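You operate a simulated robot arm through the tools that you are given. There is no shell and no other tool. Be economical: measure what you need, move in short steps, check, and stop when the job is done.

The job below is to be done with a simulated robot arm. You get a single attempt, and the scene is never put back.

TASK
Deburr the red trim bar in the vice, release it and stow it in the drawer.
Fine: grey block, back where it was; vice open, drawer shut. What is to be rubbed or washed off counts as gone when no trace of it is left.

It is judged by the outcome, as a careful person would: the job done as asked, and still so three seconds after it is handed in. It fails if anything else is knocked over, pushed out of place, dropped, spilled or broken.

THE ROBOT
A 7-joint arm with a four-finger gripper on a trunk, on a base that drives. Base frame: it is fixed to the floor where the robot stands at the start and does not move with it; the origin is under the middle of the robot, x ahead of it, y to its left, z up; the surface under the hand at the start is at about z = 0.88. Readings come in m, degrees, newtons and seconds.
Its first joint turns from -69.0 to 172.0 degrees. Places, roughly: bench vice handle [0.4, 0.2, 0.9]; grey deburring block (8x5x5 cm) [0.7, 0, 0.9]; inside of the vice bench drawer [0.6, -0.4, 0.8]; orange sanding block (8x5x5 cm) [0.6, 0, 0.9]; vice bench drawer [0.6, -0.4, 0.8]. Payload 3.67 kg.
The tool frame sits at the grasp point between the pads (the TCP): z along the fingers, y along the line on which they close. The tips reach 0.028 m beyond it. The gripper opens to 0.112 m. The gripper's body begins 0.073 m behind the TCP.
Orientation is that of the tool frame in the base frame, as a unit quaternion [w, x, y, z]. With the fingers straight down and closing along the base's y, the tool's x points along the base's -x, its y along +y and its z along -z.

THE INTERFACE
- The arm moves only by the tool move_arm. Its argument "plan" is one flat list of numbers, 7 for each row, row after row: the shift along the tool's x, y, z in m, then the turn, a rotation vector about the tool's x, y, z in degrees, then the opening in per cent of the stroke, from 0 (shut) to 100 (fully open). In form: [tx, ty, tz, wx, wy, wz, hand, tx, ty, tz, wx, wy, wz, hand, ...]. A call has 1 to 10 rows; each row shifts and turns the commanded pose from where the row before left it, along the tool's axes as they then stand. Each row takes 0.2 s and may step no farther than 0.05 m and 8.6 degrees from the row before; otherwise, or with a gripper value out of range, the whole call is refused. A pose out of reach is approached as far as the arm can. The call stops where the force on the tool passes 40 N (or 10 N more than at its start, if that is more) or the arm is blocked; 0.2 s more then pass. The fingers move at their own pace and stop on an object; they squeeze with about 40 N. The grip force told is the motor's: it shows also when the fingers shut on nothing. Time passes only in rows, and 0.2 s behind the last, so rows that do not move let the fingers close. The reply holds the time, the measured pose of the TCP, the force on the tool along the base axes, the opening and the grip force, in the units named above and with some noise, with the torque about the TCP (base axes, N m) and any sound that the robot's microphone picked up, and new pictures: "show" is both (left out), scene, wrist or none.
- Cameras (640 x 400 px; columns grow to the right, rows downward): "scene" is now at [0.139, -0.0247, 1.2777]; the picture's right is [-0.23, -0.97, -0.00], its down [-0.48, 0.11, -0.87] and it looks along [0.85, -0.20, -0.49] (base axes); focal length 214 px, centre (320, 200). "wrist" rides on the gripper at [0.06, -0.018, -0.104] in the tool frame; the picture's right is [0.29, 0.96, 0.00], its down [-0.80, 0.24, -0.55] and it looks along [-0.53, 0.16, 0.83] (tool axes); focal length 234 px, centre (320, 200). There is no depth. A picture from a camera that has moved, and an enlarged one, comes with that camera's place and axes in the base frame and with its lens.
- raise_lower(by): slides the trunk up (or, below 0, down) by that many m; the arm and the scene camera ride with it, the base frame stays. It gives what a move gives, with no picture.
- base_move(legs): drives the robot by 1 to 6 legs, each [ahead, turn to the left] in m and degrees, along the robot's own axes; the way and the turn of a leg run together, so that a leg with both is an arc; at most 1.5 m and 180 degrees a leg. The arm and the cameras ride along, it lands a little off, and it stops where it bumps. It gives what a move gives, and a new picture of the scene camera.
- turn_head(pan, tilt): turns the head with the scene camera to pan (to the left, within 86 degrees either way) and tilt (down, from -29 to 69), counted from straight ahead of the robot. It gives what a move gives, and a new picture of the scene camera.
- zoom(camera, box): a new picture of the part [left, top, right, bottom] of that camera's present view, enlarged. No time passes.
- hand_in(): hands the job in; it is judged then, once.

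Work in short steps. Places have to be worked out from the pictures, the camera data and where the tool is seen: move nearer, look again, correct. Check each grasp and each placing, and mend what went wrong. You have 120 turns and 260 pictures in all, those below and enlarged ones among them. Open the gripper and draw the arm clear of the work before you hand the job in, unless the task says otherwise; then end with one line.

The tools are called after "Request:" as a command line: name --argument value ..., lists and objects as JSON in quotes. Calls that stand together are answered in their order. move_arm: Moves the arm, as the interface text tells. Its arguments: {"type":"object","properties":{"plan":{"type":"array"},"show":{"type":"string","enum":["both","scene","wrist","none"]}},"required":["plan"]} The other tools are called the same way: raise_lower (by) slides the trunk up or down; base_move (legs) drives the base; turn_head (pan, tilt) turns the head that bears the scene camera; zoom (camera, box) takes an enlarged picture of a part of a camera's view; hand_in () hands the job in.

At the start:

```text
time: 0.0
position: [0.6278, -0.1065, 1.2441]
tcp_rot: [0.0, 0.0, 1.0, -0.001]
wrist_force: [-1.3, -0.3, 0.1]
wrist_torque: [0.0, 0.03, 0.0]
finger_gap: 0.1118
grasp_force: 0.0
trunk travel left (down, up): [-0.4, 0.44]
robot x, y, heading: [0.0031, -0.0007, -0.2]
head pan, tilt: [-13.1, 29.2]
```

scene: 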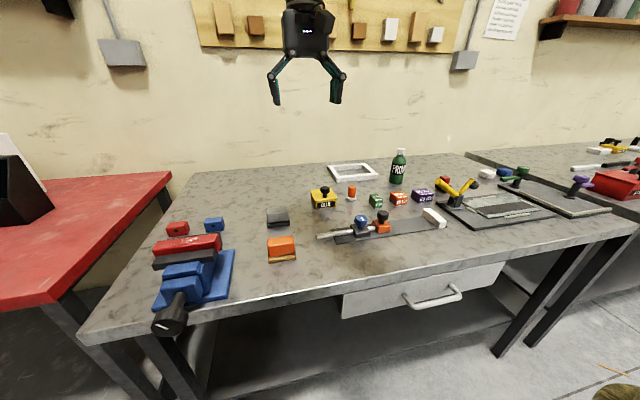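
wrist: 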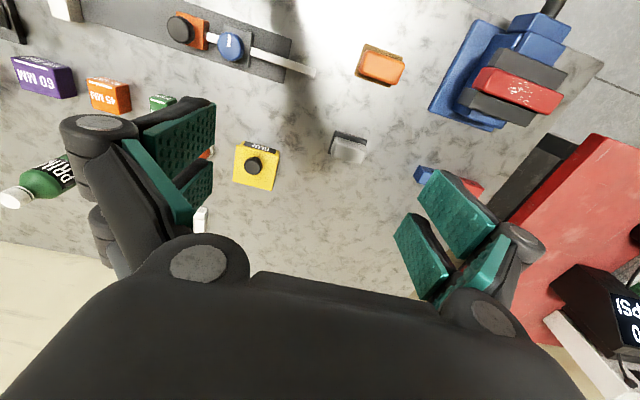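

The vice is at the left with the red bar, the drawer at the front right. I zoom in on both before moving.

Request:
zoom --camera "scene" --box '[130, 190, 330, 340]'

Request:
zoom --camera "wrist" --box '[320, 0, 600, 200]'

Request:
zoom --camera "scene" --box '[320, 160, 560, 330]'

```text
2.67 times, centred on (230, 265) of scene
camera zoom: at [0.139, -0.0247, 1.2777], right [-0.23, -0.97, 0.0], down [-0.48, 0.11, -0.87], along [0.85, -0.2, -0.49], focal length 572 px, centre (560, 27)
```

zoom: 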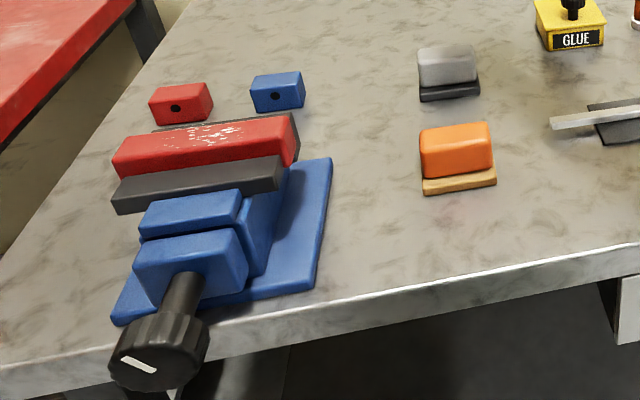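

```text
2.00 times, centred on (460, 100) of wrist
camera zoom: at [0.5676, -0.125, 1.3478], right [-0.29, 0.96, 0.0], down [0.8, 0.24, 0.55], along [0.53, 0.16, -0.83], focal length 468 px, centre (40, 400)
```

zoom: 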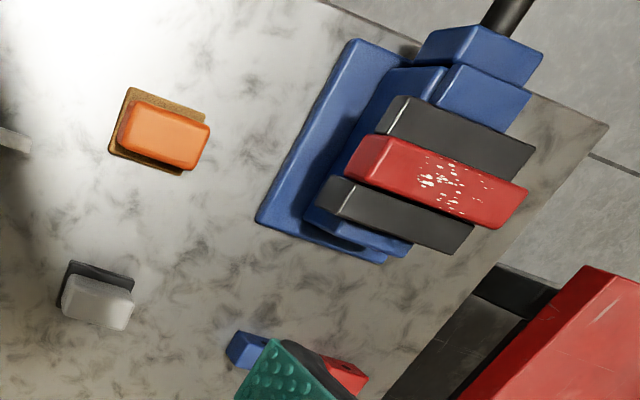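

```text
2.35 times, centred on (440, 245) of scene
camera zoom: at [0.139, -0.0247, 1.2777], right [-0.23, -0.97, 0.0], down [-0.48, 0.11, -0.87], along [0.85, -0.2, -0.49], focal length 505 px, centre (38, 94)
```

zoom: 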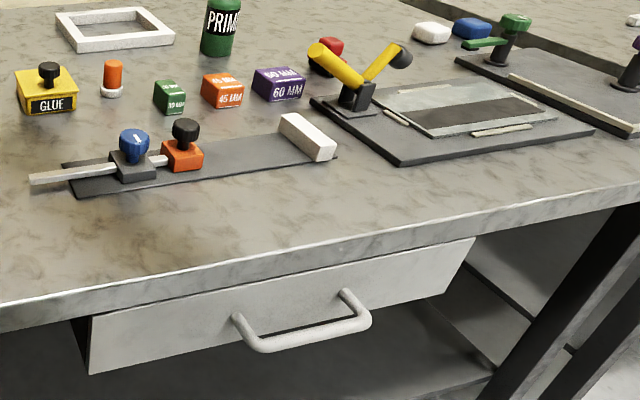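

The grey block reads at about (0.71, -0.025), its long side along y, with its top near z 0.925. I move above it and look.

Request:
move_arm --plan '[-0.0168, 0.0163, 0.0388, 0, 0, 0, 100, -0.0168, 0.0163, 0.0388, 0, 0, 0, 100, -0.0168, 0.0163, 0.0388, 0, 0, 0, 100, -0.0168, 0.0163, 0.0388, 0, 0, 0, 100, -0.0168, 0.0163, 0.0388, 0, 0, 0, 100, 0, 0, 0, 0, 0, 0, 100]'

```text
time: 1.4
position: [0.7116, -0.0269, 1.0514]
tcp_rot: [0.0, 0.0, 1.0, 0.0]
wrist_force: [0.2, -0.1, -0.1]
wrist_torque: [0.01, 0.03, 0.02]
finger_gap: 0.112
grasp_force: 0.1
trunk travel left (down, up): [-0.4, 0.44]
robot x, y, heading: [-0.0009, 0.0006, 0.1]
head pan, tilt: [-13.1, 29.2]
camera scene: at [0.1386, -0.0248, 1.2778], right [-0.23, -0.97, 0.0], down [-0.48, 0.11, -0.87], along [0.85, -0.2, -0.49], focal length 214 px, centre (320, 200)
camera wrist: at [0.6524, -0.0449, 1.155], right [-0.29, 0.96, 0.0], down [0.8, 0.24, 0.55], along [0.53, 0.16, -0.83], focal length 234 px, centre (320, 200)
```

scene: 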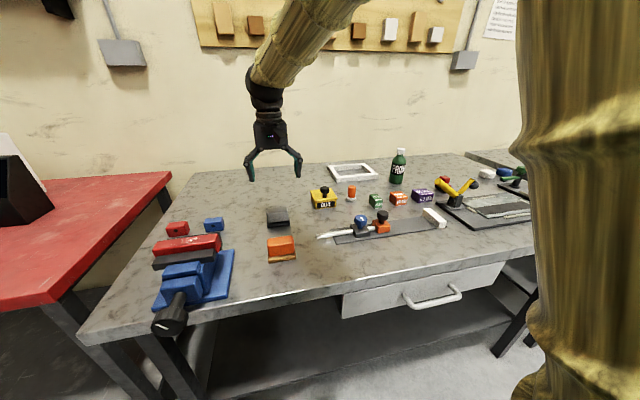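
wrist: 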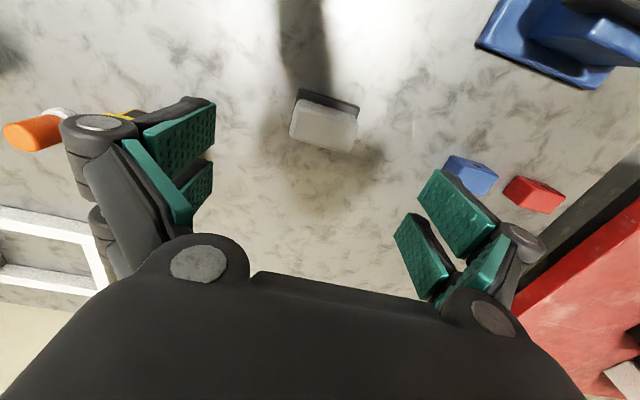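

The block centre is at about (0.713, -0.022). I descend over it and close on its long side.

Request:
move_arm --plan '[-0.001, 0.005, 0.043, 0, 0, 0, 100, 0, 0, 0.043, 0, 0, 0, 100, 0, 0, 0.043, 0, 0, 0, 100, 0, 0, 0, 0, 0, 0, 100]'

```text
time: 2.4
position: [0.7141, -0.021, 0.9239]
tcp_rot: [0.0, 0.0, 1.0, 0.0]
wrist_force: [-0.1, -0.2, -0.7]
wrist_torque: [0.0, -0.05, 0.01]
finger_gap: 0.1119
grasp_force: 0.1
trunk travel left (down, up): [-0.4, 0.44]
robot x, y, heading: [-0.0014, 0.0004, -0.1]
head pan, tilt: [-13.1, 29.2]
camera scene: at [0.1388, -0.0246, 1.2778], right [-0.23, -0.97, 0.0], down [-0.48, 0.11, -0.87], along [0.85, -0.2, -0.49], focal length 214 px, centre (320, 200)
camera wrist: at [0.6538, -0.04, 1.0254], right [-0.29, 0.96, 0.0], down [0.8, 0.24, 0.55], along [0.53, 0.16, -0.83], focal length 234 px, centre (320, 200)
```

scene: 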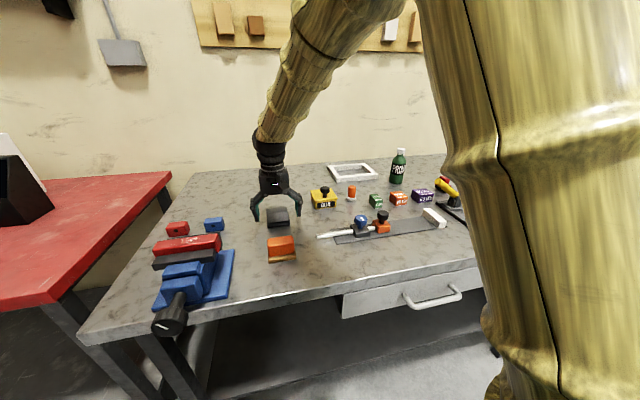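
wrist: 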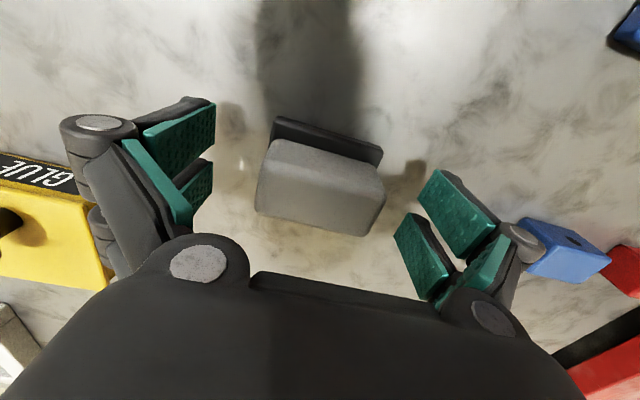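

The block lies centred on the TCP in the wrist view (about pixel 320,190). I close the gripper and check the grip.

Request:
move_arm --plan '[0, 0, 0, 0, 0, 0, 0, 0, 0, 0, 0, 0, 0, 0, 0, 0, 0, 0, 0, 0, 0]' --show "wrist"

```text
time: 3.2
position: [0.7141, -0.0212, 0.9225]
tcp_rot: [0.001, 0.001, 1.0, 0.0]
wrist_force: [0.1, 0.4, 2.3]
wrist_torque: [-0.02, 0.0, 0.0]
finger_gap: 0.0658
grasp_force: 39.9
trunk travel left (down, up): [-0.4, 0.44]
robot x, y, heading: [-0.0, -0.0016, -0.3]
head pan, tilt: [-13.1, 29.2]
camera wrist: at [0.6539, -0.0398, 1.0258], right [-0.29, 0.96, 0.0], down [0.8, 0.24, 0.55], along [0.53, 0.16, -0.83], focal length 234 px, centre (320, 200)
```

wrist: 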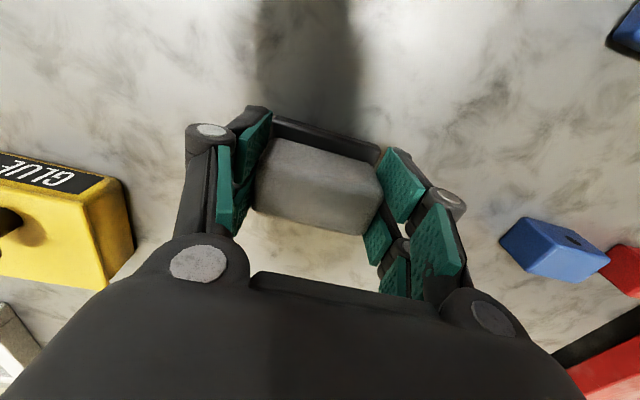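

Gripped at 66 mm; I note the place pose (0.714, -0.021, TCP z 0.9225). I lift and carry the block above the bar at about (0.537, 0.18).

Request:
move_arm --plan '[0, 0, -0.042, 0, 0, 0, 0, 0, 0, -0.042, 0, 0, 0, 0, 0, 0, -0.042, 0, 0, 0, 0, 0, 0, -0.042, 0, 0, 0, 0]' --show "wrist"

Request:
move_arm --plan '[0.0297, 0.0335, 0, 0, 0, 0, 0, 0.0297, 0.0335, 0, 0, 0, 0, 0, 0.0297, 0.0335, 0, 0, 0, 0, 0, 0.0297, 0.0335, 0, 0, 0, 0, 0, 0.0297, 0.0335, 0, 0, 0, 0, 0, 0.0297, 0.0335, 0, 0, 0, 0, 0, 0, 0, 0, 0, 0, 0, 0]'

```text
time: 4.2
position: [0.712, -0.0185, 1.0905]
tcp_rot: [0.0, 0.0, 1.0, 0.0]
wrist_force: [0.0, -0.9, -0.8]
wrist_torque: [0.0, 0.04, -0.01]
finger_gap: 0.0655
grasp_force: 40.0
trunk travel left (down, up): [-0.4, 0.44]
robot x, y, heading: [0.0018, -0.0001, 0.4]
head pan, tilt: [-13.1, 29.2]
camera wrist: at [0.6519, -0.0381, 1.1941], right [-0.29, 0.96, 0.0], down [0.8, 0.24, 0.55], along [0.53, 0.16, -0.83], focal length 234 px, centre (320, 200)
```

wrist: 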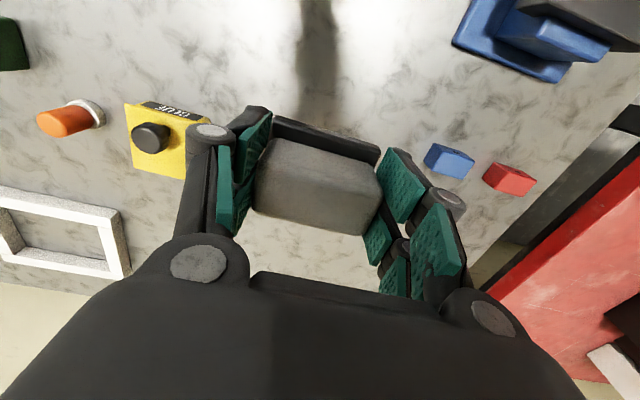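

```text
time: 5.8
position: [0.5352, 0.181, 1.0892]
tcp_rot: [0.0, 0.0, 1.0, -0.001]
wrist_force: [-0.1, 0.1, -1.4]
wrist_torque: [0.02, 0.0, 0.03]
finger_gap: 0.0651
grasp_force: 40.2
trunk travel left (down, up): [-0.4, 0.44]
robot x, y, heading: [0.0023, -0.0009, -0.2]
head pan, tilt: [-13.1, 29.2]
camera scene: at [0.1357, -0.0392, 1.2817], right [-0.38, -0.93, 0.0], down [-0.42, 0.17, -0.89], along [0.83, -0.34, -0.45], focal length 214 px, centre (320, 200)
camera wrist: at [0.4758, 0.1624, 1.1921], right [-0.29, 0.96, 0.0], down [0.8, 0.24, 0.55], along [0.53, 0.16, -0.83], focal length 234 px, centre (320, 200)
```

scene: 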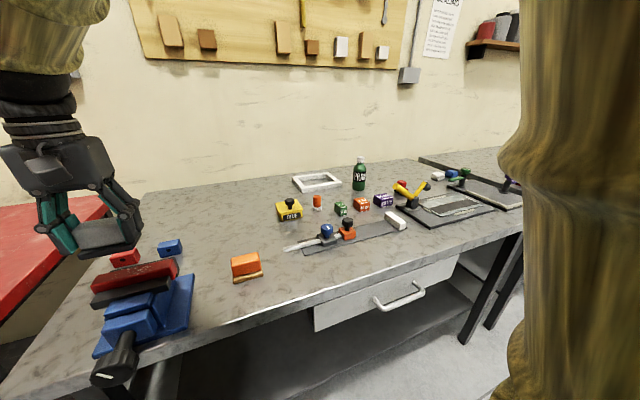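
wrist: 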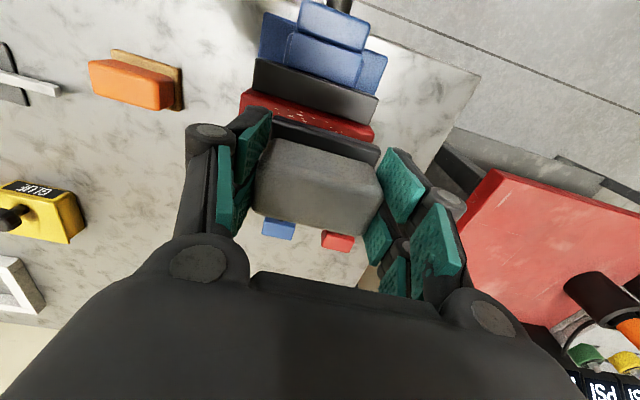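

The block is over the bar's specks. I lower to just above expected contact (TCP z about 1.0245), then creep.

Request:
move_arm --plan '[0, 0, 0.03, 0, 0, 0, 0, 0, 0, 0.028, 0, 0, 0, 0, 0, 0, 0.003, 0, 0, 0, 0, 0, 0, 0.003, 0, 0, 0, 0]' --show "scene"

```text
time: 6.8
position: [0.537, 0.1774, 1.0314]
tcp_rot: [-0.006, 0.003, 1.0, 0.016]
wrist_force: [-0.2, 4.7, 17.8]
wrist_torque: [-0.46, -0.22, 0.07]
finger_gap: 0.0658
grasp_force: 40.1
trunk travel left (down, up): [-0.4, 0.44]
robot x, y, heading: [0.0014, -0.0025, 0.0]
head pan, tilt: [-13.1, 29.2]
camera scene: at [0.1368, -0.03, 1.2793], right [-0.29, -0.96, 0.0], down [-0.46, 0.14, -0.88], along [0.84, -0.26, -0.48], focal length 214 px, centre (320, 200)
```

scene: 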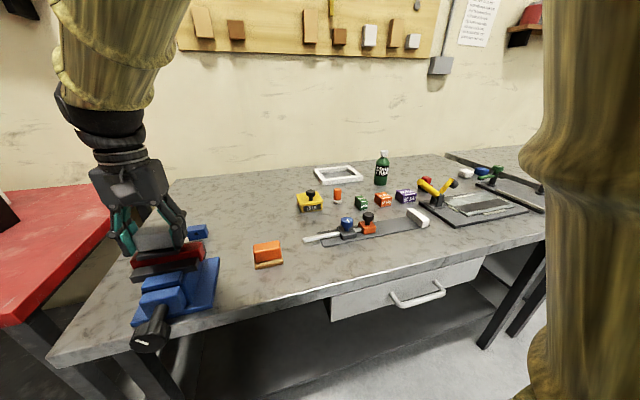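

In contact with about 18 N downward. I back off 1 mm and stroke back and forth along the bar.

Request:
move_arm --plan '[0, 0.02, -0.001, 0, 0, 0, 0, 0, 0.02, 0, 0, 0, 0, 0, 0, -0.02, 0, 0, 0, 0, 0, 0, -0.02, 0, 0, 0, 0, 0, 0, -0.02, 0, 0, 0, 0, 0, 0, -0.02, 0, 0, 0, 0, 0, 0, 0.02, 0, 0, 0, 0, 0, 0, 0.02, 0, 0, 0, 0, 0, 0, 0.02, 0, 0, 0, 0, 0, 0, 0.02, 0, 0, 0, 0, 0]' --show "wrist"

```text
time: 9.2
position: [0.5437, 0.2059, 1.0478]
tcp_rot: [-0.014, 0.009, 0.999, 0.039]
wrist_force: [-0.3, 0.0, -0.8]
wrist_torque: [-0.03, 0.05, 0.01]
finger_gap: 0.0655
grasp_force: 39.8
trunk travel left (down, up): [-0.4, 0.44]
robot x, y, heading: [0.0001, 0.0015, -0.1]
head pan, tilt: [-13.1, 29.2]
stopped in row 10: the arm was blocked; the commanded pose is now the measured one
camera wrist: at [0.4868, 0.1795, 1.1513], right [-0.27, 0.96, 0.08], down [0.82, 0.18, 0.55], along [0.51, 0.22, -0.83], focal length 234 px, centre (320, 200)
```

wrist: 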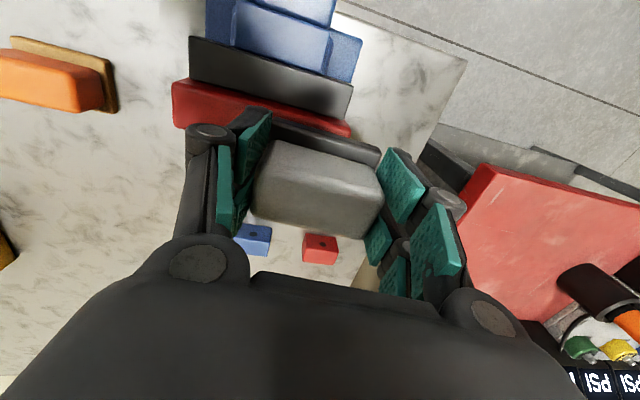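

The arm got blocked and the tool tilted about 4.5° and rose. I level it, lift, and move toward +x to see the bar's top.

Request:
move_arm --plan '[-0.02, 0, -0.03, 2.3, -0.8, -0.5, 0, -0.02, 0, -0.03, 2.2, -0.8, -0.5, 0, -0.03, -0.01, 0, 0, 0, 0, 0, 0, 0, 0, 0, 0, 0, 0]'

```text
time: 10.2
position: [0.6166, 0.1879, 1.1097]
tcp_rot: [-0.001, 0.002, 1.0, 0.005]
wrist_force: [0.5, -0.3, -1.2]
wrist_torque: [-0.01, -0.04, -0.02]
finger_gap: 0.0656
grasp_force: 40.0
trunk travel left (down, up): [-0.4, 0.44]
robot x, y, heading: [0.0028, -0.0006, -0.1]
head pan, tilt: [-13.1, 29.2]
camera scene: at [0.1389, -0.0106, 1.2705], right [-0.08, -1.0, 0.0], down [-0.56, 0.04, -0.83], along [0.83, -0.06, -0.56], focal length 214 px, centre (320, 200)
camera wrist: at [0.5566, 0.1691, 1.2125], right [-0.29, 0.96, 0.01], down [0.8, 0.23, 0.56], along [0.53, 0.17, -0.83], focal length 234 px, centre (320, 200)
```

scene: 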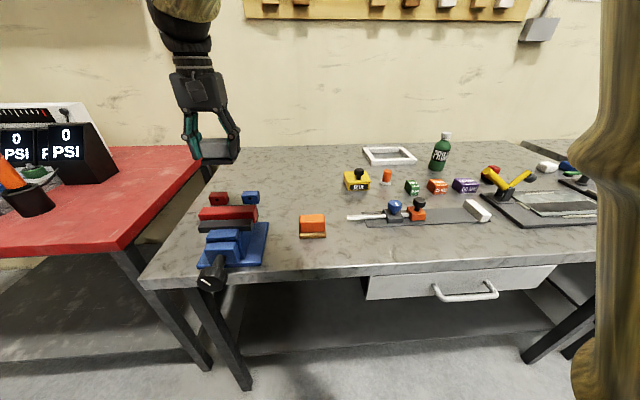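
wrist: 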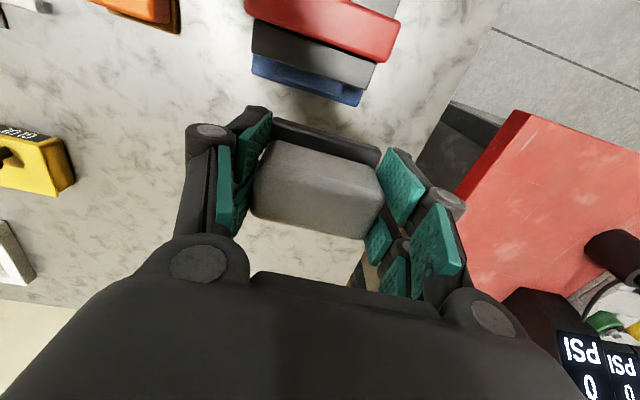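

The specks seem gone; I zoom in to check.

Request:
zoom --camera "scene" --box '[180, 185, 280, 250]'

Request:
zoom --camera "wrist" --box '[230, 0, 410, 112]'

```text
6.15 times, centred on (230, 218) of scene
camera zoom: at [0.1389, -0.0106, 1.2705], right [-0.08, -1.0, 0.0], down [-0.56, 0.04, -0.83], along [0.83, -0.06, -0.56], focal length 1320 px, centre (874, 92)
```

zoom: 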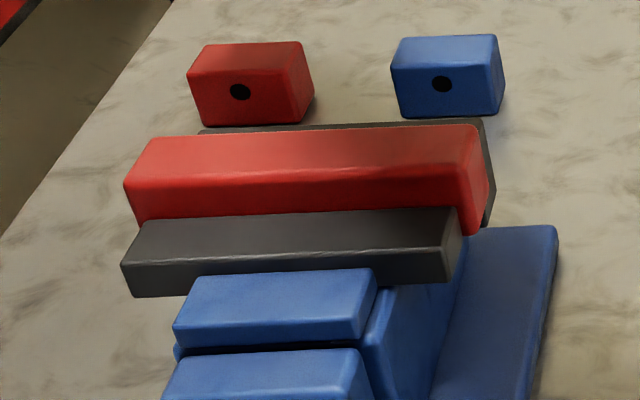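

```text
3.56 times, centred on (320, 56) of wrist
camera zoom: at [0.5566, 0.1691, 1.2125], right [-0.29, 0.96, 0.01], down [0.8, 0.23, 0.56], along [0.53, 0.17, -0.83], focal length 833 px, centre (320, 712)
```

zoom: 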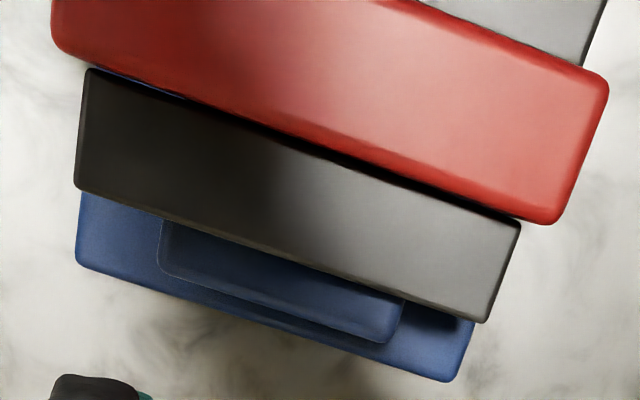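

The bar's top looks clean. I carry the block back above its spot (0.714, -0.021).

Request:
move_arm --plan '[-0.0195, -0.0418, 0, 0, 0, 0, 0, -0.0195, -0.0418, 0, 0, 0, 0, 0, -0.0195, -0.0418, 0, 0, 0, 0, 0, -0.0195, -0.0418, 0, 0, 0, 0, 0, -0.0195, -0.0418, 0, 0, 0, 0, 0, 0, 0, 0.04, 0, 0, 0, 0, 0, 0, 0.04, 0, 0, 0, 0, 0, 0, 0.04, 0, 0, 0, 0, 0, 0, 0, 0, 0, 0, 0]'

```text
time: 12.2
position: [0.7119, -0.0154, 0.9875]
tcp_rot: [0.002, 0.0, 1.0, -0.001]
wrist_force: [-0.1, 0.1, -1.2]
wrist_torque: [-0.04, 0.02, 0.02]
finger_gap: 0.0655
grasp_force: 39.9
trunk travel left (down, up): [-0.4, 0.44]
robot x, y, heading: [-0.0003, 0.0025, 0.1]
head pan, tilt: [-13.1, 29.2]
camera scene: at [0.1388, -0.0246, 1.2777], right [-0.23, -0.97, 0.0], down [-0.48, 0.11, -0.87], along [0.85, -0.2, -0.49], focal length 214 px, centre (320, 200)
camera wrist: at [0.6519, -0.0341, 1.0909], right [-0.29, 0.96, 0.0], down [0.8, 0.24, 0.56], along [0.53, 0.16, -0.83], focal length 234 px, centre (320, 200)
```

scene: 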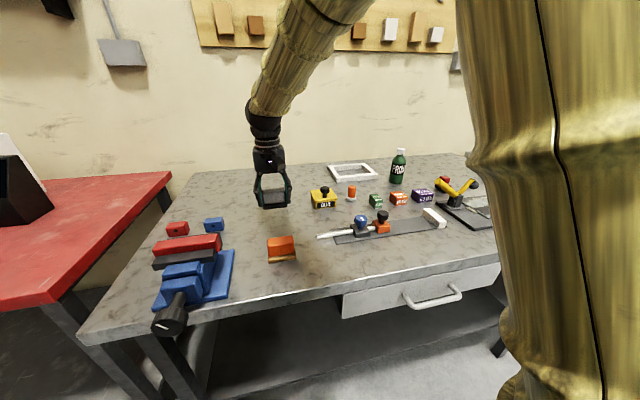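
wrist: 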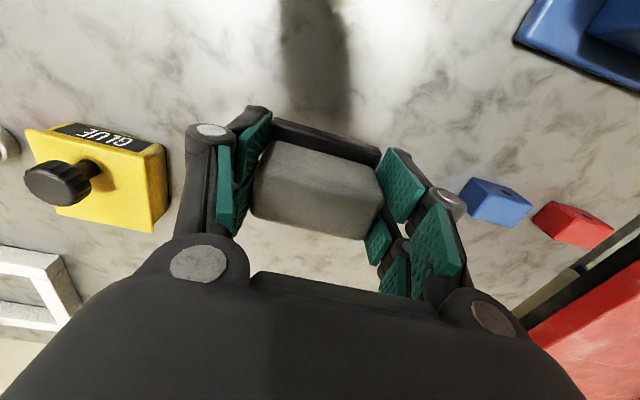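

I correct by -5 mm in y and +2 mm in x, and lower to just above the table, creeping at the end.

Request:
move_arm --plan '[-0.002, -0.0055, 0.03, 0, 0, 0, 0, 0, 0, 0.028, 0, 0, 0, 0, 0, 0, 0.003, 0, 0, 0, 0, 0, 0, 0.002, 0, 0, 0, 0]' --show "wrist"

```text
time: 13.2
position: [0.7149, -0.0233, 0.9255]
tcp_rot: [0.002, 0.0, 1.0, -0.001]
wrist_force: [0.0, 0.4, -0.5]
wrist_torque: [-0.01, 0.03, 0.03]
finger_gap: 0.0657
grasp_force: 40.2
trunk travel left (down, up): [-0.4, 0.44]
robot x, y, heading: [0.002, -0.0037, -0.2]
head pan, tilt: [-13.1, 29.2]
camera wrist: at [0.6548, -0.0409, 1.0283], right [-0.29, 0.96, 0.0], down [0.8, 0.24, 0.56], along [0.53, 0.16, -0.83], focal length 234 px, centre (320, 200)
```

wrist: 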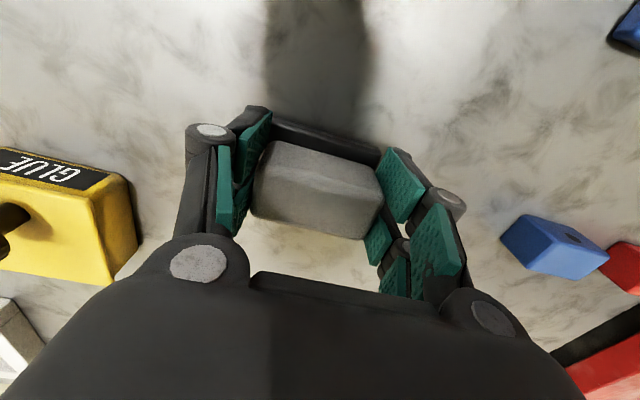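

Compared with the grasp picture it matches within 2 mm. I creep down 3 mm more and release.

Request:
move_arm --plan '[0, 0.001, 0.0015, 0, 0, 0, 0, 0, 0, 0.0015, 0, 0, 0, 0]' --show "none"

Request:
move_arm --plan '[0, 0, 0, 0, 0, 0, 40, 0, 0, 0, 0, 0, 0, 100, 0, 0, 0, 0, 0, 0, 100]' --show "wrist"

```text
time: 13.8
position: [0.7154, -0.0211, 0.9214]
tcp_rot: [0.001, -0.001, 1.0, -0.001]
wrist_force: [0.1, 0.1, -0.1]
wrist_torque: [0.02, 0.04, -0.02]
finger_gap: 0.0656
grasp_force: 39.8
trunk travel left (down, up): [-0.4, 0.44]
robot x, y, heading: [-0.0014, -0.002, 0.1]
head pan, tilt: [-13.1, 29.2]
```

```text
time: 14.6
position: [0.7151, -0.0213, 0.9237]
tcp_rot: [0.002, 0.0, 1.0, -0.001]
wrist_force: [-0.1, 0.3, -0.1]
wrist_torque: [0.01, 0.0, 0.0]
finger_gap: 0.112
grasp_force: 0.1
trunk travel left (down, up): [-0.4, 0.44]
robot x, y, heading: [-0.0019, -0.0011, -0.1]
head pan, tilt: [-13.1, 29.2]
camera wrist: at [0.6548, -0.0396, 1.0255], right [-0.29, 0.96, 0.0], down [0.8, 0.24, 0.56], along [0.53, 0.16, -0.83], focal length 234 px, centre (320, 200)
```

wrist: 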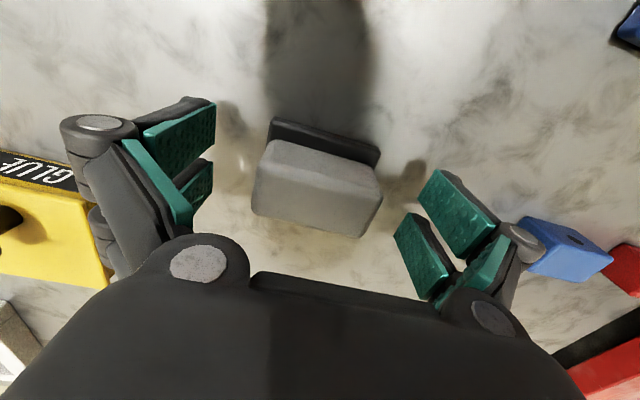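

The block is back exactly as it was. I lift straight up clear of it.

Request:
move_arm --plan '[0, 0, -0.04, 0, 0, 0, 100, 0, 0, -0.045, 0, 0, 0, 100, 0, 0, -0.045, 0, 0, 0, 100, 0, 0, -0.045, 0, 0, 0, 100, 0, 0, -0.045, 0, 0, 0, 100, 0.03, -0.03, -0.02, 0, 0, 0, 100, 0.03, -0.03, -0.02, 0, 0, 0, 100, 0.03, -0.03, 0, 0, 0, 0, 100, 0.03, -0.03, 0, 0, 0, 0, 100]' --show "wrist"

Request:
base_move --legs '[[-0.3, 0]]'

```text
time: 16.6
position: [0.5915, -0.1435, 1.1811]
tcp_rot: [0.002, 0.0, 1.0, 0.0]
wrist_force: [0.3, -1.1, 1.0]
wrist_torque: [0.11, 0.02, 0.04]
finger_gap: 0.1118
grasp_force: 0.0
trunk travel left (down, up): [-0.4, 0.44]
robot x, y, heading: [-0.0001, -0.0021, -0.1]
head pan, tilt: [-13.1, 29.2]
camera wrist: at [0.5319, -0.1622, 1.2846], right [-0.29, 0.96, 0.0], down [0.79, 0.24, 0.56], along [0.53, 0.16, -0.83], focal length 234 px, centre (320, 200)
```

wrist: 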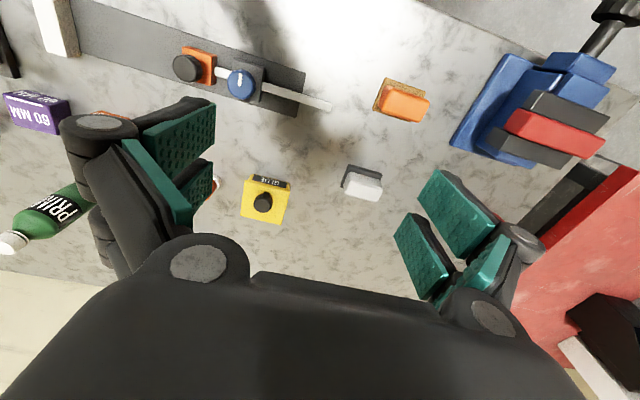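

```text
time: 18.6
position: [0.2903, -0.1394, 1.1819]
tcp_rot: [0.002, 0.0, 1.0, -0.001]
wrist_force: [-1.1, -0.2, -0.1]
wrist_torque: [0.0, -0.05, 0.02]
finger_gap: 0.112
grasp_force: 0.0
trunk travel left (down, up): [-0.4, 0.44]
robot x, y, heading: [-0.3015, -0.0004, -0.1]
head pan, tilt: [-13.1, 29.2]
camera scene: at [-0.1626, -0.0247, 1.2778], right [-0.23, -0.97, 0.0], down [-0.47, 0.11, -0.87], along [0.85, -0.2, -0.49], focal length 214 px, centre (320, 200)
```

scene: 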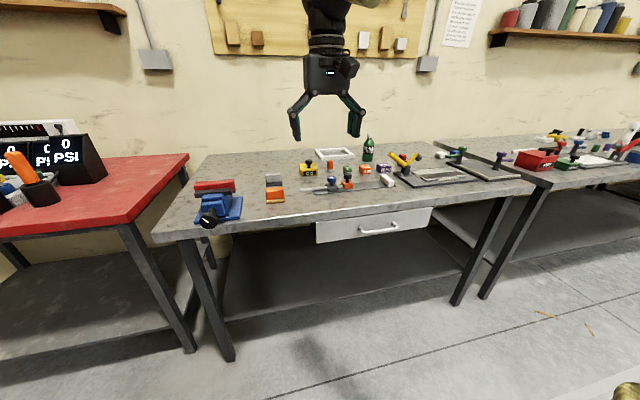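

The robot is 0.3 m back. I zoom in on the drawer handle and the vice knob for triangulation, and check the bar top.

Request:
zoom --camera "scene" --box '[310, 190, 440, 271]'

Request:
zoom --camera "scene" --box '[170, 170, 260, 226]'

```text
4.92 times, centred on (375, 230) of scene
camera zoom: at [-0.1626, -0.0247, 1.2778], right [-0.23, -0.97, 0.0], down [-0.47, 0.11, -0.87], along [0.85, -0.2, -0.49], focal length 1056 px, centre (49, 50)
```

zoom: 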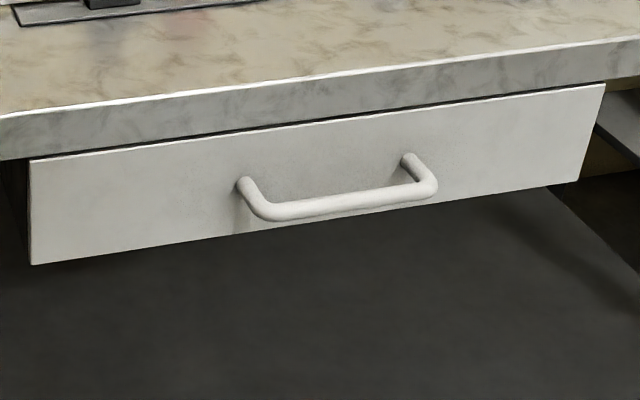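

```text
7.11 times, centred on (215, 198) of scene
camera zoom: at [-0.1626, -0.0247, 1.2778], right [-0.23, -0.97, 0.0], down [-0.47, 0.11, -0.87], along [0.85, -0.2, -0.49], focal length 1525 px, centre (1067, 214)
```

zoom: 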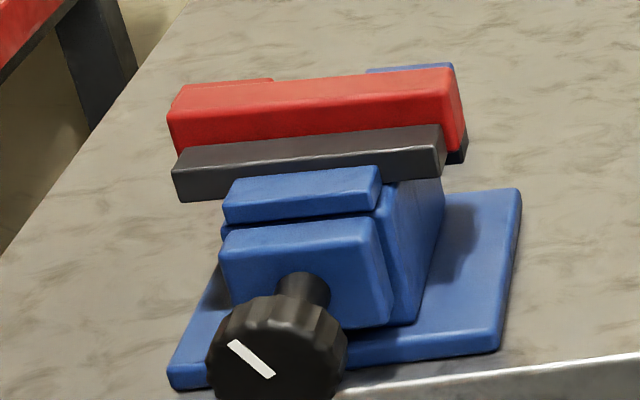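

Handle bar is at about (0.406, -0.390, 0.791), running along y; knob face near (0.389, 0.171, 0.937). I pitch the hand so the fingers point ahead (+x).

Request:
move_arm --plan '[0, 0, 0, 0, -8.5, 0, 100, 0, 0, 0, 0, -8.5, 0, 100, 0, 0, 0, 0, -8.5, 0, 100, 0, 0, 0, 0, -8.5, 0, 100, 0, 0, 0, 0, -8.5, 0, 100, 0, 0, 0, 0, -8.5, 0, 100, 0, 0, 0, 0, -8.5, 0, 100, 0, 0, 0, 0, -8.5, 0, 100, 0, 0, 0, 0, -8.5, 0, 100, 0, 0, 0, 0, -8.5, 0, 100]' --show "scene"

```text
time: 20.9
position: [0.2913, -0.1389, 1.1809]
tcp_rot: [0.677, -0.001, 0.736, 0.0]
wrist_force: [0.3, -0.1, 0.6]
wrist_torque: [0.0, 0.0, 0.0]
finger_gap: 0.1119
grasp_force: 0.0
trunk travel left (down, up): [-0.4, 0.44]
robot x, y, heading: [-0.3035, 0.0004, -0.1]
head pan, tilt: [-13.1, 29.2]
camera scene: at [-0.1614, -0.025, 1.2776], right [-0.23, -0.97, 0.0], down [-0.48, 0.11, -0.87], along [0.85, -0.2, -0.49], focal length 214 px, centre (320, 200)
```

scene: 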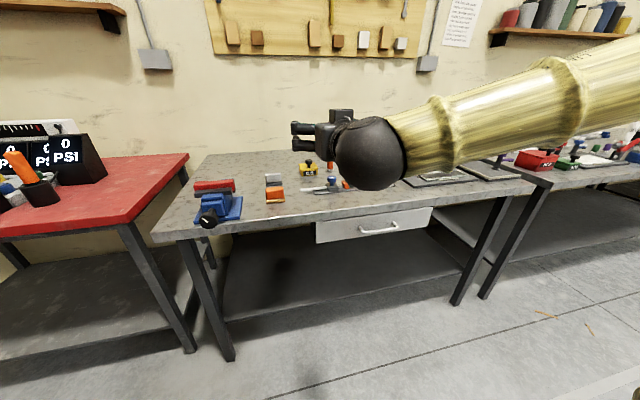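

Works well. I finish the pitch and roll +90° so that the fingers close vertically.

Request:
move_arm --plan '[0, 0, 0, 0, -5, 0, 100, 0, 0, 0, 0, 0, 8.5, 100, 0, 0, 0, 0, 0, 8.5, 100, 0, 0, 0, 0, 0, 8.5, 100, 0, 0, 0, 0, 0, 8.5, 100, 0, 0, 0, 0, 0, 8.5, 100, 0, 0, 0, 0, 0, 8.5, 100, 0, 0, 0, 0, 0, 8.5, 100, 0, 0, 0, 0, 0, 8.5, 100, 0, 0, 0, 0, 0, 8.5, 100]' --show "none"

```text
time: 23.1
position: [0.2945, -0.1412, 1.1807]
tcp_rot: [0.555, 0.439, 0.555, 0.438]
wrist_force: [0.9, -0.4, -0.3]
wrist_torque: [0.04, -0.01, 0.04]
finger_gap: 0.112
grasp_force: 0.0
trunk travel left (down, up): [-0.4, 0.44]
robot x, y, heading: [-0.2985, -0.0032, 0.2]
head pan, tilt: [-13.1, 29.2]
```

I finish the roll and move down toward the handle height, staying in front of the table.

Request:
move_arm --plan '[0, 0, 0, 0, 0, 6.75, 100, 0, 0, 0, 0, 0, 6.75, 100, -0.025, -0.039, 0, 0, 0, 0, 100, -0.025, -0.039, 0, 0, 0, 0, 100, -0.025, -0.039, 0, 0, 0, 0, 100, -0.025, -0.039, 0, 0, 0, 0, 100, -0.025, -0.039, 0, 0, 0, 0, 100, -0.025, -0.039, 0, 0, 0, 0, 100, -0.025, -0.039, 0, 0, 0, 0, 100, -0.025, -0.039, 0, 0, 0, 0, 100]' --show "wrist"

Request:
move_arm --plan '[-0.025, -0.039, 0, 0, 0, 0, 100, -0.025, -0.039, 0, 0, 0, 0, 100, 0, 0, 0, 0, 0, 0, 100]'

```text
time: 25.2
position: [0.3433, -0.3463, 1.0261]
tcp_rot: [0.492, 0.506, 0.505, 0.497]
wrist_force: [0.0, 0.8, -0.3]
wrist_torque: [-0.02, -0.05, -0.03]
finger_gap: 0.1119
grasp_force: 0.1
out of reach, approached as far as the arm can: row 3, 4, 5, 6, 7, 8, 9, 10
trunk travel left (down, up): [-0.4, 0.44]
robot x, y, heading: [-0.3029, -0.0018, 0.2]
head pan, tilt: [-13.1, 29.2]
camera wrist: at [0.2385, -0.2873, 1.0098], right [0.02, 0.28, 0.96], down [-0.55, -0.8, 0.25], along [0.84, -0.53, 0.14], focal length 234 px, centre (320, 200)
```

wrist: 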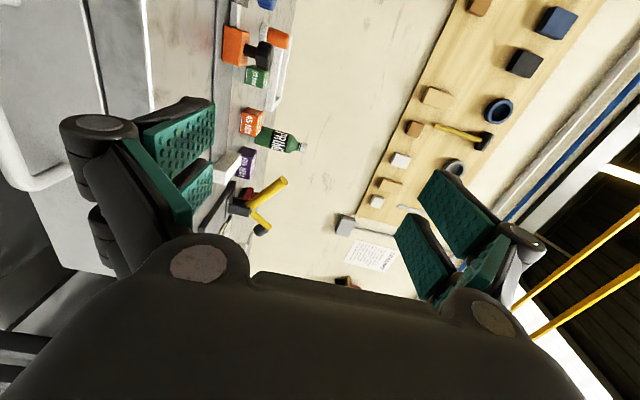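

```text
time: 26.2
position: [0.3138, -0.3994, 0.818]
tcp_rot: [0.416, 0.569, 0.575, 0.414]
wrist_force: [0.0, -0.4, 0.2]
wrist_torque: [0.01, 0.02, -0.03]
finger_gap: 0.1119
grasp_force: 0.2
out of reach, approached as far as the arm can: row 1, 2
trunk travel left (down, up): [-0.4, 0.44]
robot x, y, heading: [-0.2991, 0.0048, 0.0]
head pan, tilt: [-13.1, 29.2]
stopped in row 3: the arm was blocked; the commanded pose is now the measured one
camera scene: at [-0.1613, -0.0281, 1.2778], right [-0.23, -0.97, 0.0], down [-0.48, 0.11, -0.87], along [0.85, -0.2, -0.49], focal length 214 px, centre (320, 200)
camera wrist: at [0.2096, -0.3403, 0.8319], right [0.3, 0.3, 0.91], down [-0.45, -0.8, 0.41], along [0.84, -0.53, -0.1], focal length 234 px, centre (320, 200)
```

scene: 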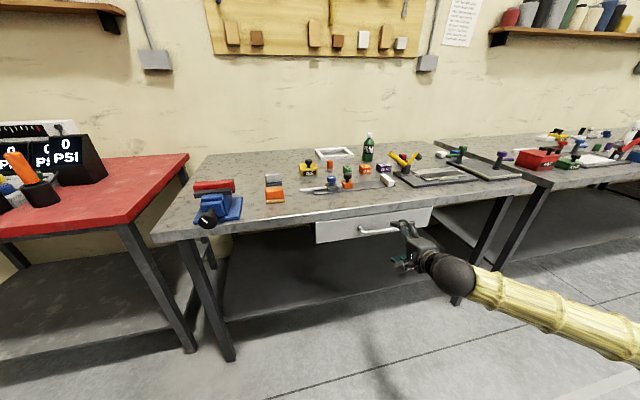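
wrist: 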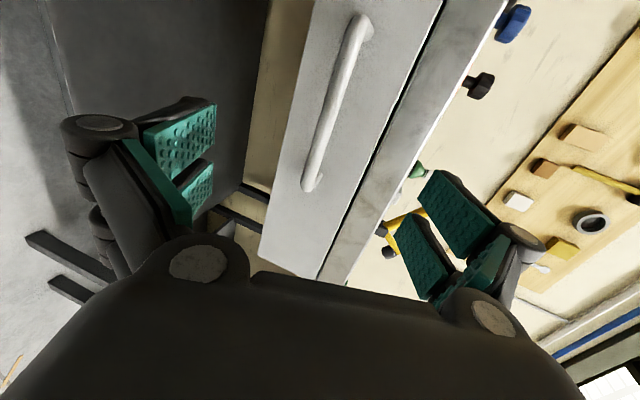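

The hand pitched down because it is low relative to the trunk. I raise the hand and level it, then lower the trunk.

Request:
move_arm --plan '[0, 0.04, -0.015, -6, 0, 0, 100, 0, 0.04, -0.012, -6, 0, 0, 100, 0, 0.04, -0.005, -6, 0, 0, 100, 0, 0.045, 0, 0, 0, 0, 100, 0, 0.045, 0, 0, 0, 0, 100, 0, 0.045, 0, 0, 0, 0, 100, 0, 0, 0, 0, 0, 0, 100]' --show "none"

Request:
raise_lower --by -0.28

```text
time: 27.9
position: [0.3223, -0.4133, 1.0764]
tcp_rot: [0.499, 0.499, 0.502, 0.5]
wrist_force: [0.7, 0.1, -0.4]
wrist_torque: [0.03, 0.02, 0.01]
finger_gap: 0.1119
grasp_force: 0.0
out of reach, approached as far as the arm can: row 1, 2, 3
trunk travel left (down, up): [-0.4, 0.44]
robot x, y, heading: [-0.302, 0.0023, 0.0]
head pan, tilt: [-13.1, 29.2]
```

```text
time: 30.7
position: [0.3231, -0.4125, 0.7966]
tcp_rot: [0.499, 0.498, 0.503, 0.5]
wrist_force: [0.0, -0.1, 0.1]
wrist_torque: [-0.01, -0.01, 0.01]
finger_gap: 0.112
grasp_force: 0.1
trunk travel left (down, up): [-0.12, 0.72]
robot x, y, heading: [-0.3014, 0.0031, -0.1]
head pan, tilt: [-13.1, 29.2]
```

Now level at (0.323, -0.4125, 0.797). I take a look through both cameras with a no-motion row.

Request:
move_arm --plan '[0.02, 0, 0, 0, 0, 0, 100, 0, 0, 0, 0, 0, 0, 100]'

```text
time: 31.3
position: [0.3223, -0.391, 0.7976]
tcp_rot: [0.499, 0.499, 0.503, 0.499]
wrist_force: [0.2, 1.3, 0.3]
wrist_torque: [0.03, 0.02, -0.03]
finger_gap: 0.112
grasp_force: 0.1
trunk travel left (down, up): [-0.12, 0.72]
robot x, y, heading: [-0.3017, 0.002, -0.3]
head pan, tilt: [-13.1, 29.2]
camera scene: at [-0.1616, -0.0246, 0.9977], right [-0.23, -0.97, 0.0], down [-0.48, 0.11, -0.87], along [0.85, -0.2, -0.49], focal length 214 px, centre (320, 200)
camera wrist: at [0.2183, -0.3337, 0.7779], right [0.0, 0.29, 0.96], down [-0.55, -0.8, 0.24], along [0.84, -0.53, 0.16], focal length 234 px, centre (320, 200)
```

scene: 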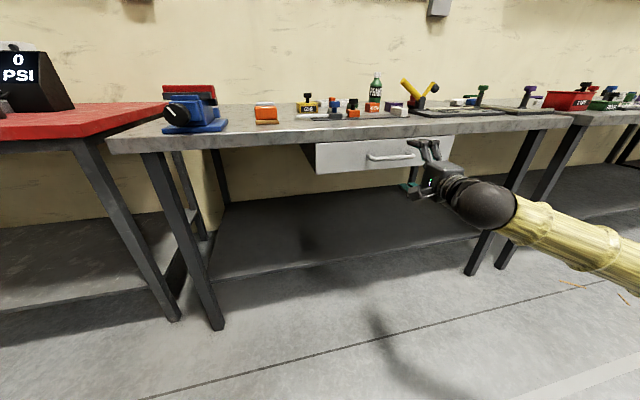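
wrist: 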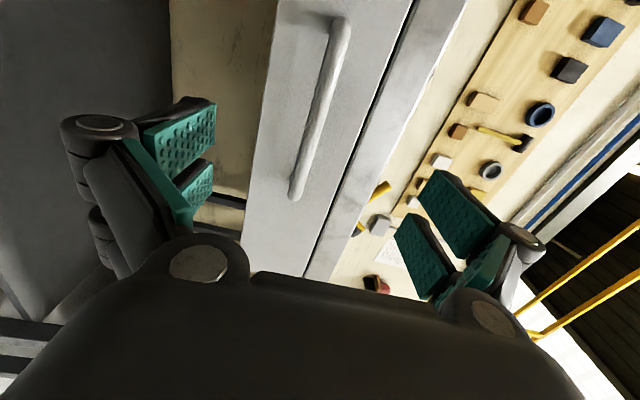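

Handle seen at z≈0.79 in the wrist view too. I half-close to 50% and advance so the bar sits between the pads.

Request:
move_arm --plan '[0, -0.007, 0, 0, 0, 0, 50, 0, 0, 0.035, 0, 0, 0, 50, 0, 0, 0.038, 0, 0, 0, 50, 0, 0, 0, 0, 0, 0, 50]'

```text
time: 32.3
position: [0.39, -0.3879, 0.8155]
tcp_rot: [0.51, 0.486, 0.494, 0.511]
wrist_force: [-1.5, -0.7, 8.6]
wrist_torque: [0.05, -0.09, 0.02]
finger_gap: 0.0576
grasp_force: 0.1
trunk travel left (down, up): [-0.12, 0.72]
robot x, y, heading: [-0.3012, 0.0021, -0.1]
head pan, tilt: [-13.1, 29.2]
stopped in row 4: the force on the tool passed its limit at 47 N (the readings are from after the stop); the commanded pose is now the measured one
camera scene: at [-0.1624, -0.0241, 0.998], right [-0.23, -0.97, 0.0], down [-0.47, 0.11, -0.87], along [0.85, -0.2, -0.49], focal length 214 px, centre (320, 200)
camera wrist: at [0.2872, -0.3311, 0.7918], right [-0.04, 0.29, 0.95], down [-0.56, -0.8, 0.22], along [0.83, -0.52, 0.2], focal length 234 px, centre (320, 200)
```

scene: 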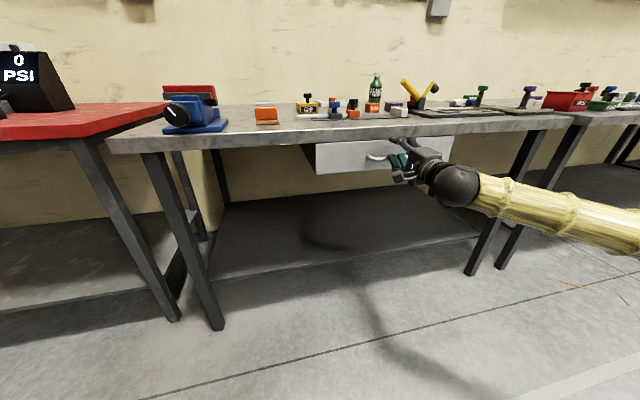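
wrist: 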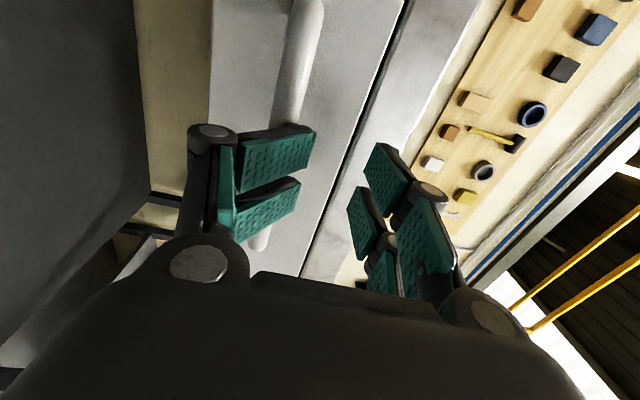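

The hand rode up to z 0.8155 with a slight pitch, and the lower finger touched the bar. I back off, level, and re-centre at z 0.79 before advancing in smaller steps.

Request:
move_arm --plan '[0, 0, -0.03, 0, 0, 0, 70, 0, -0.025, 0, 1.9, 0, 0, 70, 0, 0, 0, 0, 0, 0, 70]'

```text
time: 33.1
position: [0.3627, -0.3894, 0.7872]
tcp_rot: [0.5, 0.495, 0.503, 0.503]
wrist_force: [-0.3, 0.2, 0.1]
wrist_torque: [0.01, -0.02, -0.01]
finger_gap: 0.0785
grasp_force: 0.1
trunk travel left (down, up): [-0.12, 0.72]
robot x, y, heading: [-0.302, 0.0018, -0.0]
head pan, tilt: [-13.1, 29.2]
camera scene: at [-0.1616, -0.0249, 0.9977], right [-0.23, -0.97, 0.0], down [-0.48, 0.11, -0.87], along [0.85, -0.2, -0.49], focal length 214 px, centre (320, 200)
camera wrist: at [0.2575, -0.3321, 0.7667], right [-0.01, 0.29, 0.96], down [-0.55, -0.8, 0.24], along [0.84, -0.52, 0.17], focal length 234 px, centre (320, 200)
```

scene: 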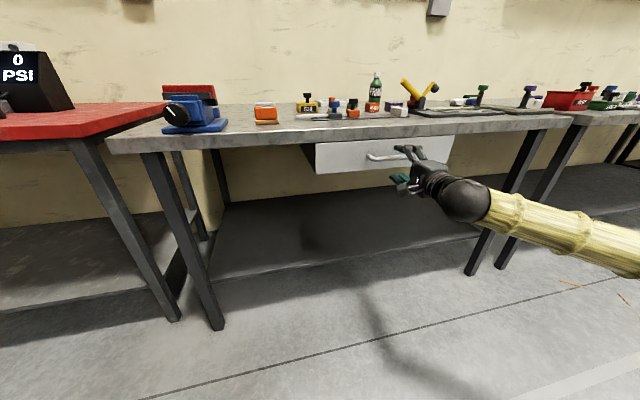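
wrist: 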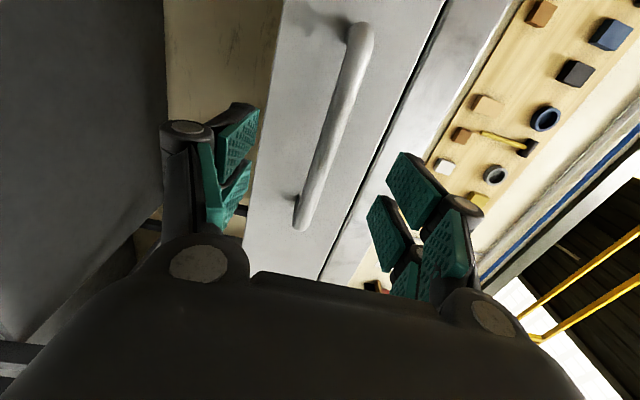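

The bar is now nicely bracketed. I advance in 10 mm steps.

Request:
move_arm --plan '[0, 0, 0.01, 0, 0, 0, 70, 0, 0, 0.01, 0, 0, 0, 70, 0, 0, 0.01, 0, 0, 0, 70]'

```text
time: 33.9
position: [0.392, -0.3888, 0.7877]
tcp_rot: [0.501, 0.494, 0.503, 0.502]
wrist_force: [-0.2, -0.8, -0.1]
wrist_torque: [0.03, 0.0, 0.06]
finger_gap: 0.0784
grasp_force: 0.0
trunk travel left (down, up): [-0.12, 0.72]
robot x, y, heading: [-0.2982, -0.0011, -0.1]
head pan, tilt: [-13.1, 29.2]
camera scene: at [-0.1617, -0.0249, 0.9977], right [-0.23, -0.97, 0.0], down [-0.48, 0.11, -0.87], along [0.85, -0.2, -0.49], focal length 214 px, centre (320, 200)
camera wrist: at [0.2881, -0.3308, 0.7673], right [-0.01, 0.29, 0.96], down [-0.55, -0.8, 0.24], along [0.84, -0.52, 0.17], focal length 234 px, centre (320, 200)
```

scene: 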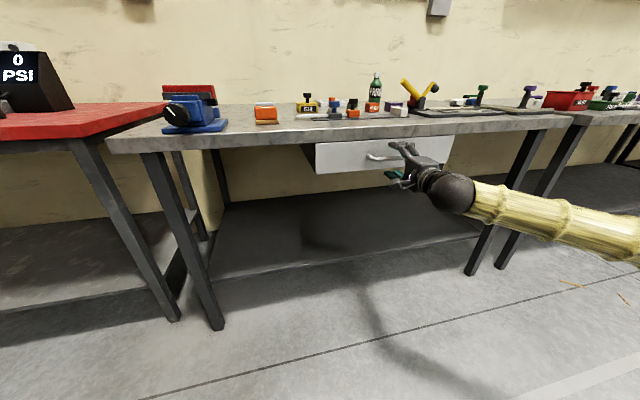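
wrist: 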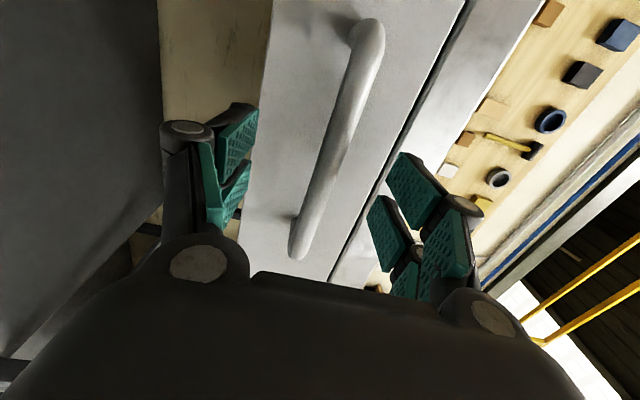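

No contact and the bar is centred. I advance 6 mm and close on it.

Request:
move_arm --plan '[0, 0, 0.006, 0, 0, 0, 70, 0, 0, 0, 0, 0, 0, 0, 0, 0, 0, 0, 0, 0, 0, 0, 0, 0, 0, 0, 0, 0]' --show "wrist"

```text
time: 34.9
position: [0.3982, -0.389, 0.7895]
tcp_rot: [0.502, 0.494, 0.502, 0.503]
wrist_force: [1.8, -1.7, 16.3]
wrist_torque: [1.33, -0.2, 0.4]
finger_gap: 0.0134
grasp_force: 45.5
trunk travel left (down, up): [-0.12, 0.72]
robot x, y, heading: [-0.3015, -0.0022, -0.1]
head pan, tilt: [-13.1, 29.2]
camera wrist: at [0.2936, -0.3312, 0.7695], right [-0.01, 0.29, 0.96], down [-0.55, -0.8, 0.24], along [0.84, -0.52, 0.17], focal length 234 px, centre (320, 200)
```

wrist: 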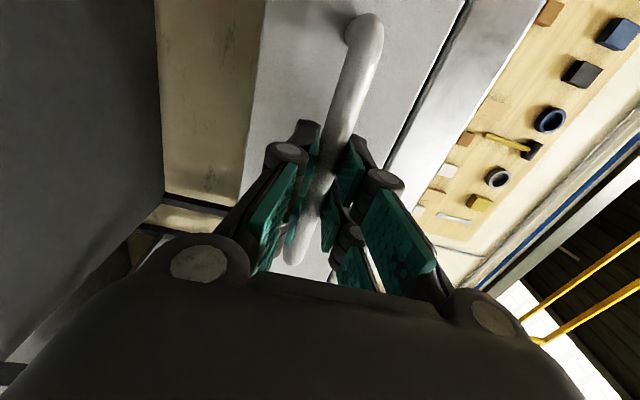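

Handle gripped (13 mm). I ease up 1.5 mm and pull straight back a little.

Request:
move_arm --plan '[0, 0.0015, -0.01, 0, 0, 0, 0, 0, 0, -0.02, 0, 0, 0, 0, 0, 0, -0.02, 0, 0, 0, 0]' --show "scene"

```text
time: 35.7
position: [0.3463, -0.3881, 0.7901]
tcp_rot: [0.501, 0.494, 0.502, 0.503]
wrist_force: [-1.3, 1.2, 12.8]
wrist_torque: [1.41, -0.24, 0.32]
finger_gap: 0.0132
grasp_force: 44.7
trunk travel left (down, up): [-0.12, 0.72]
robot x, y, heading: [-0.2993, 0.003, 0.2]
head pan, tilt: [-13.1, 29.2]
camera scene: at [-0.1622, -0.0243, 0.9978], right [-0.23, -0.97, 0.0], down [-0.47, 0.11, -0.87], along [0.85, -0.2, -0.49], focal length 214 px, centre (320, 200)
```

scene: 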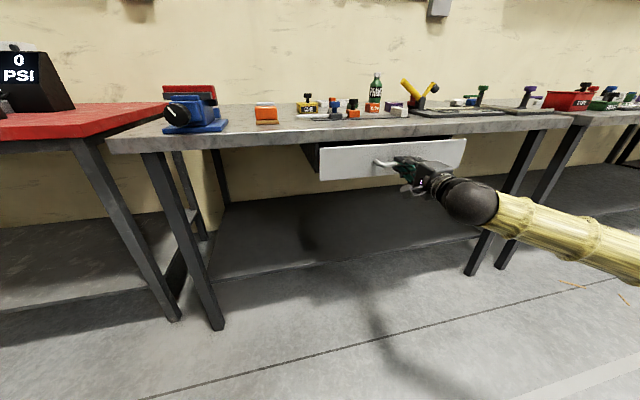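

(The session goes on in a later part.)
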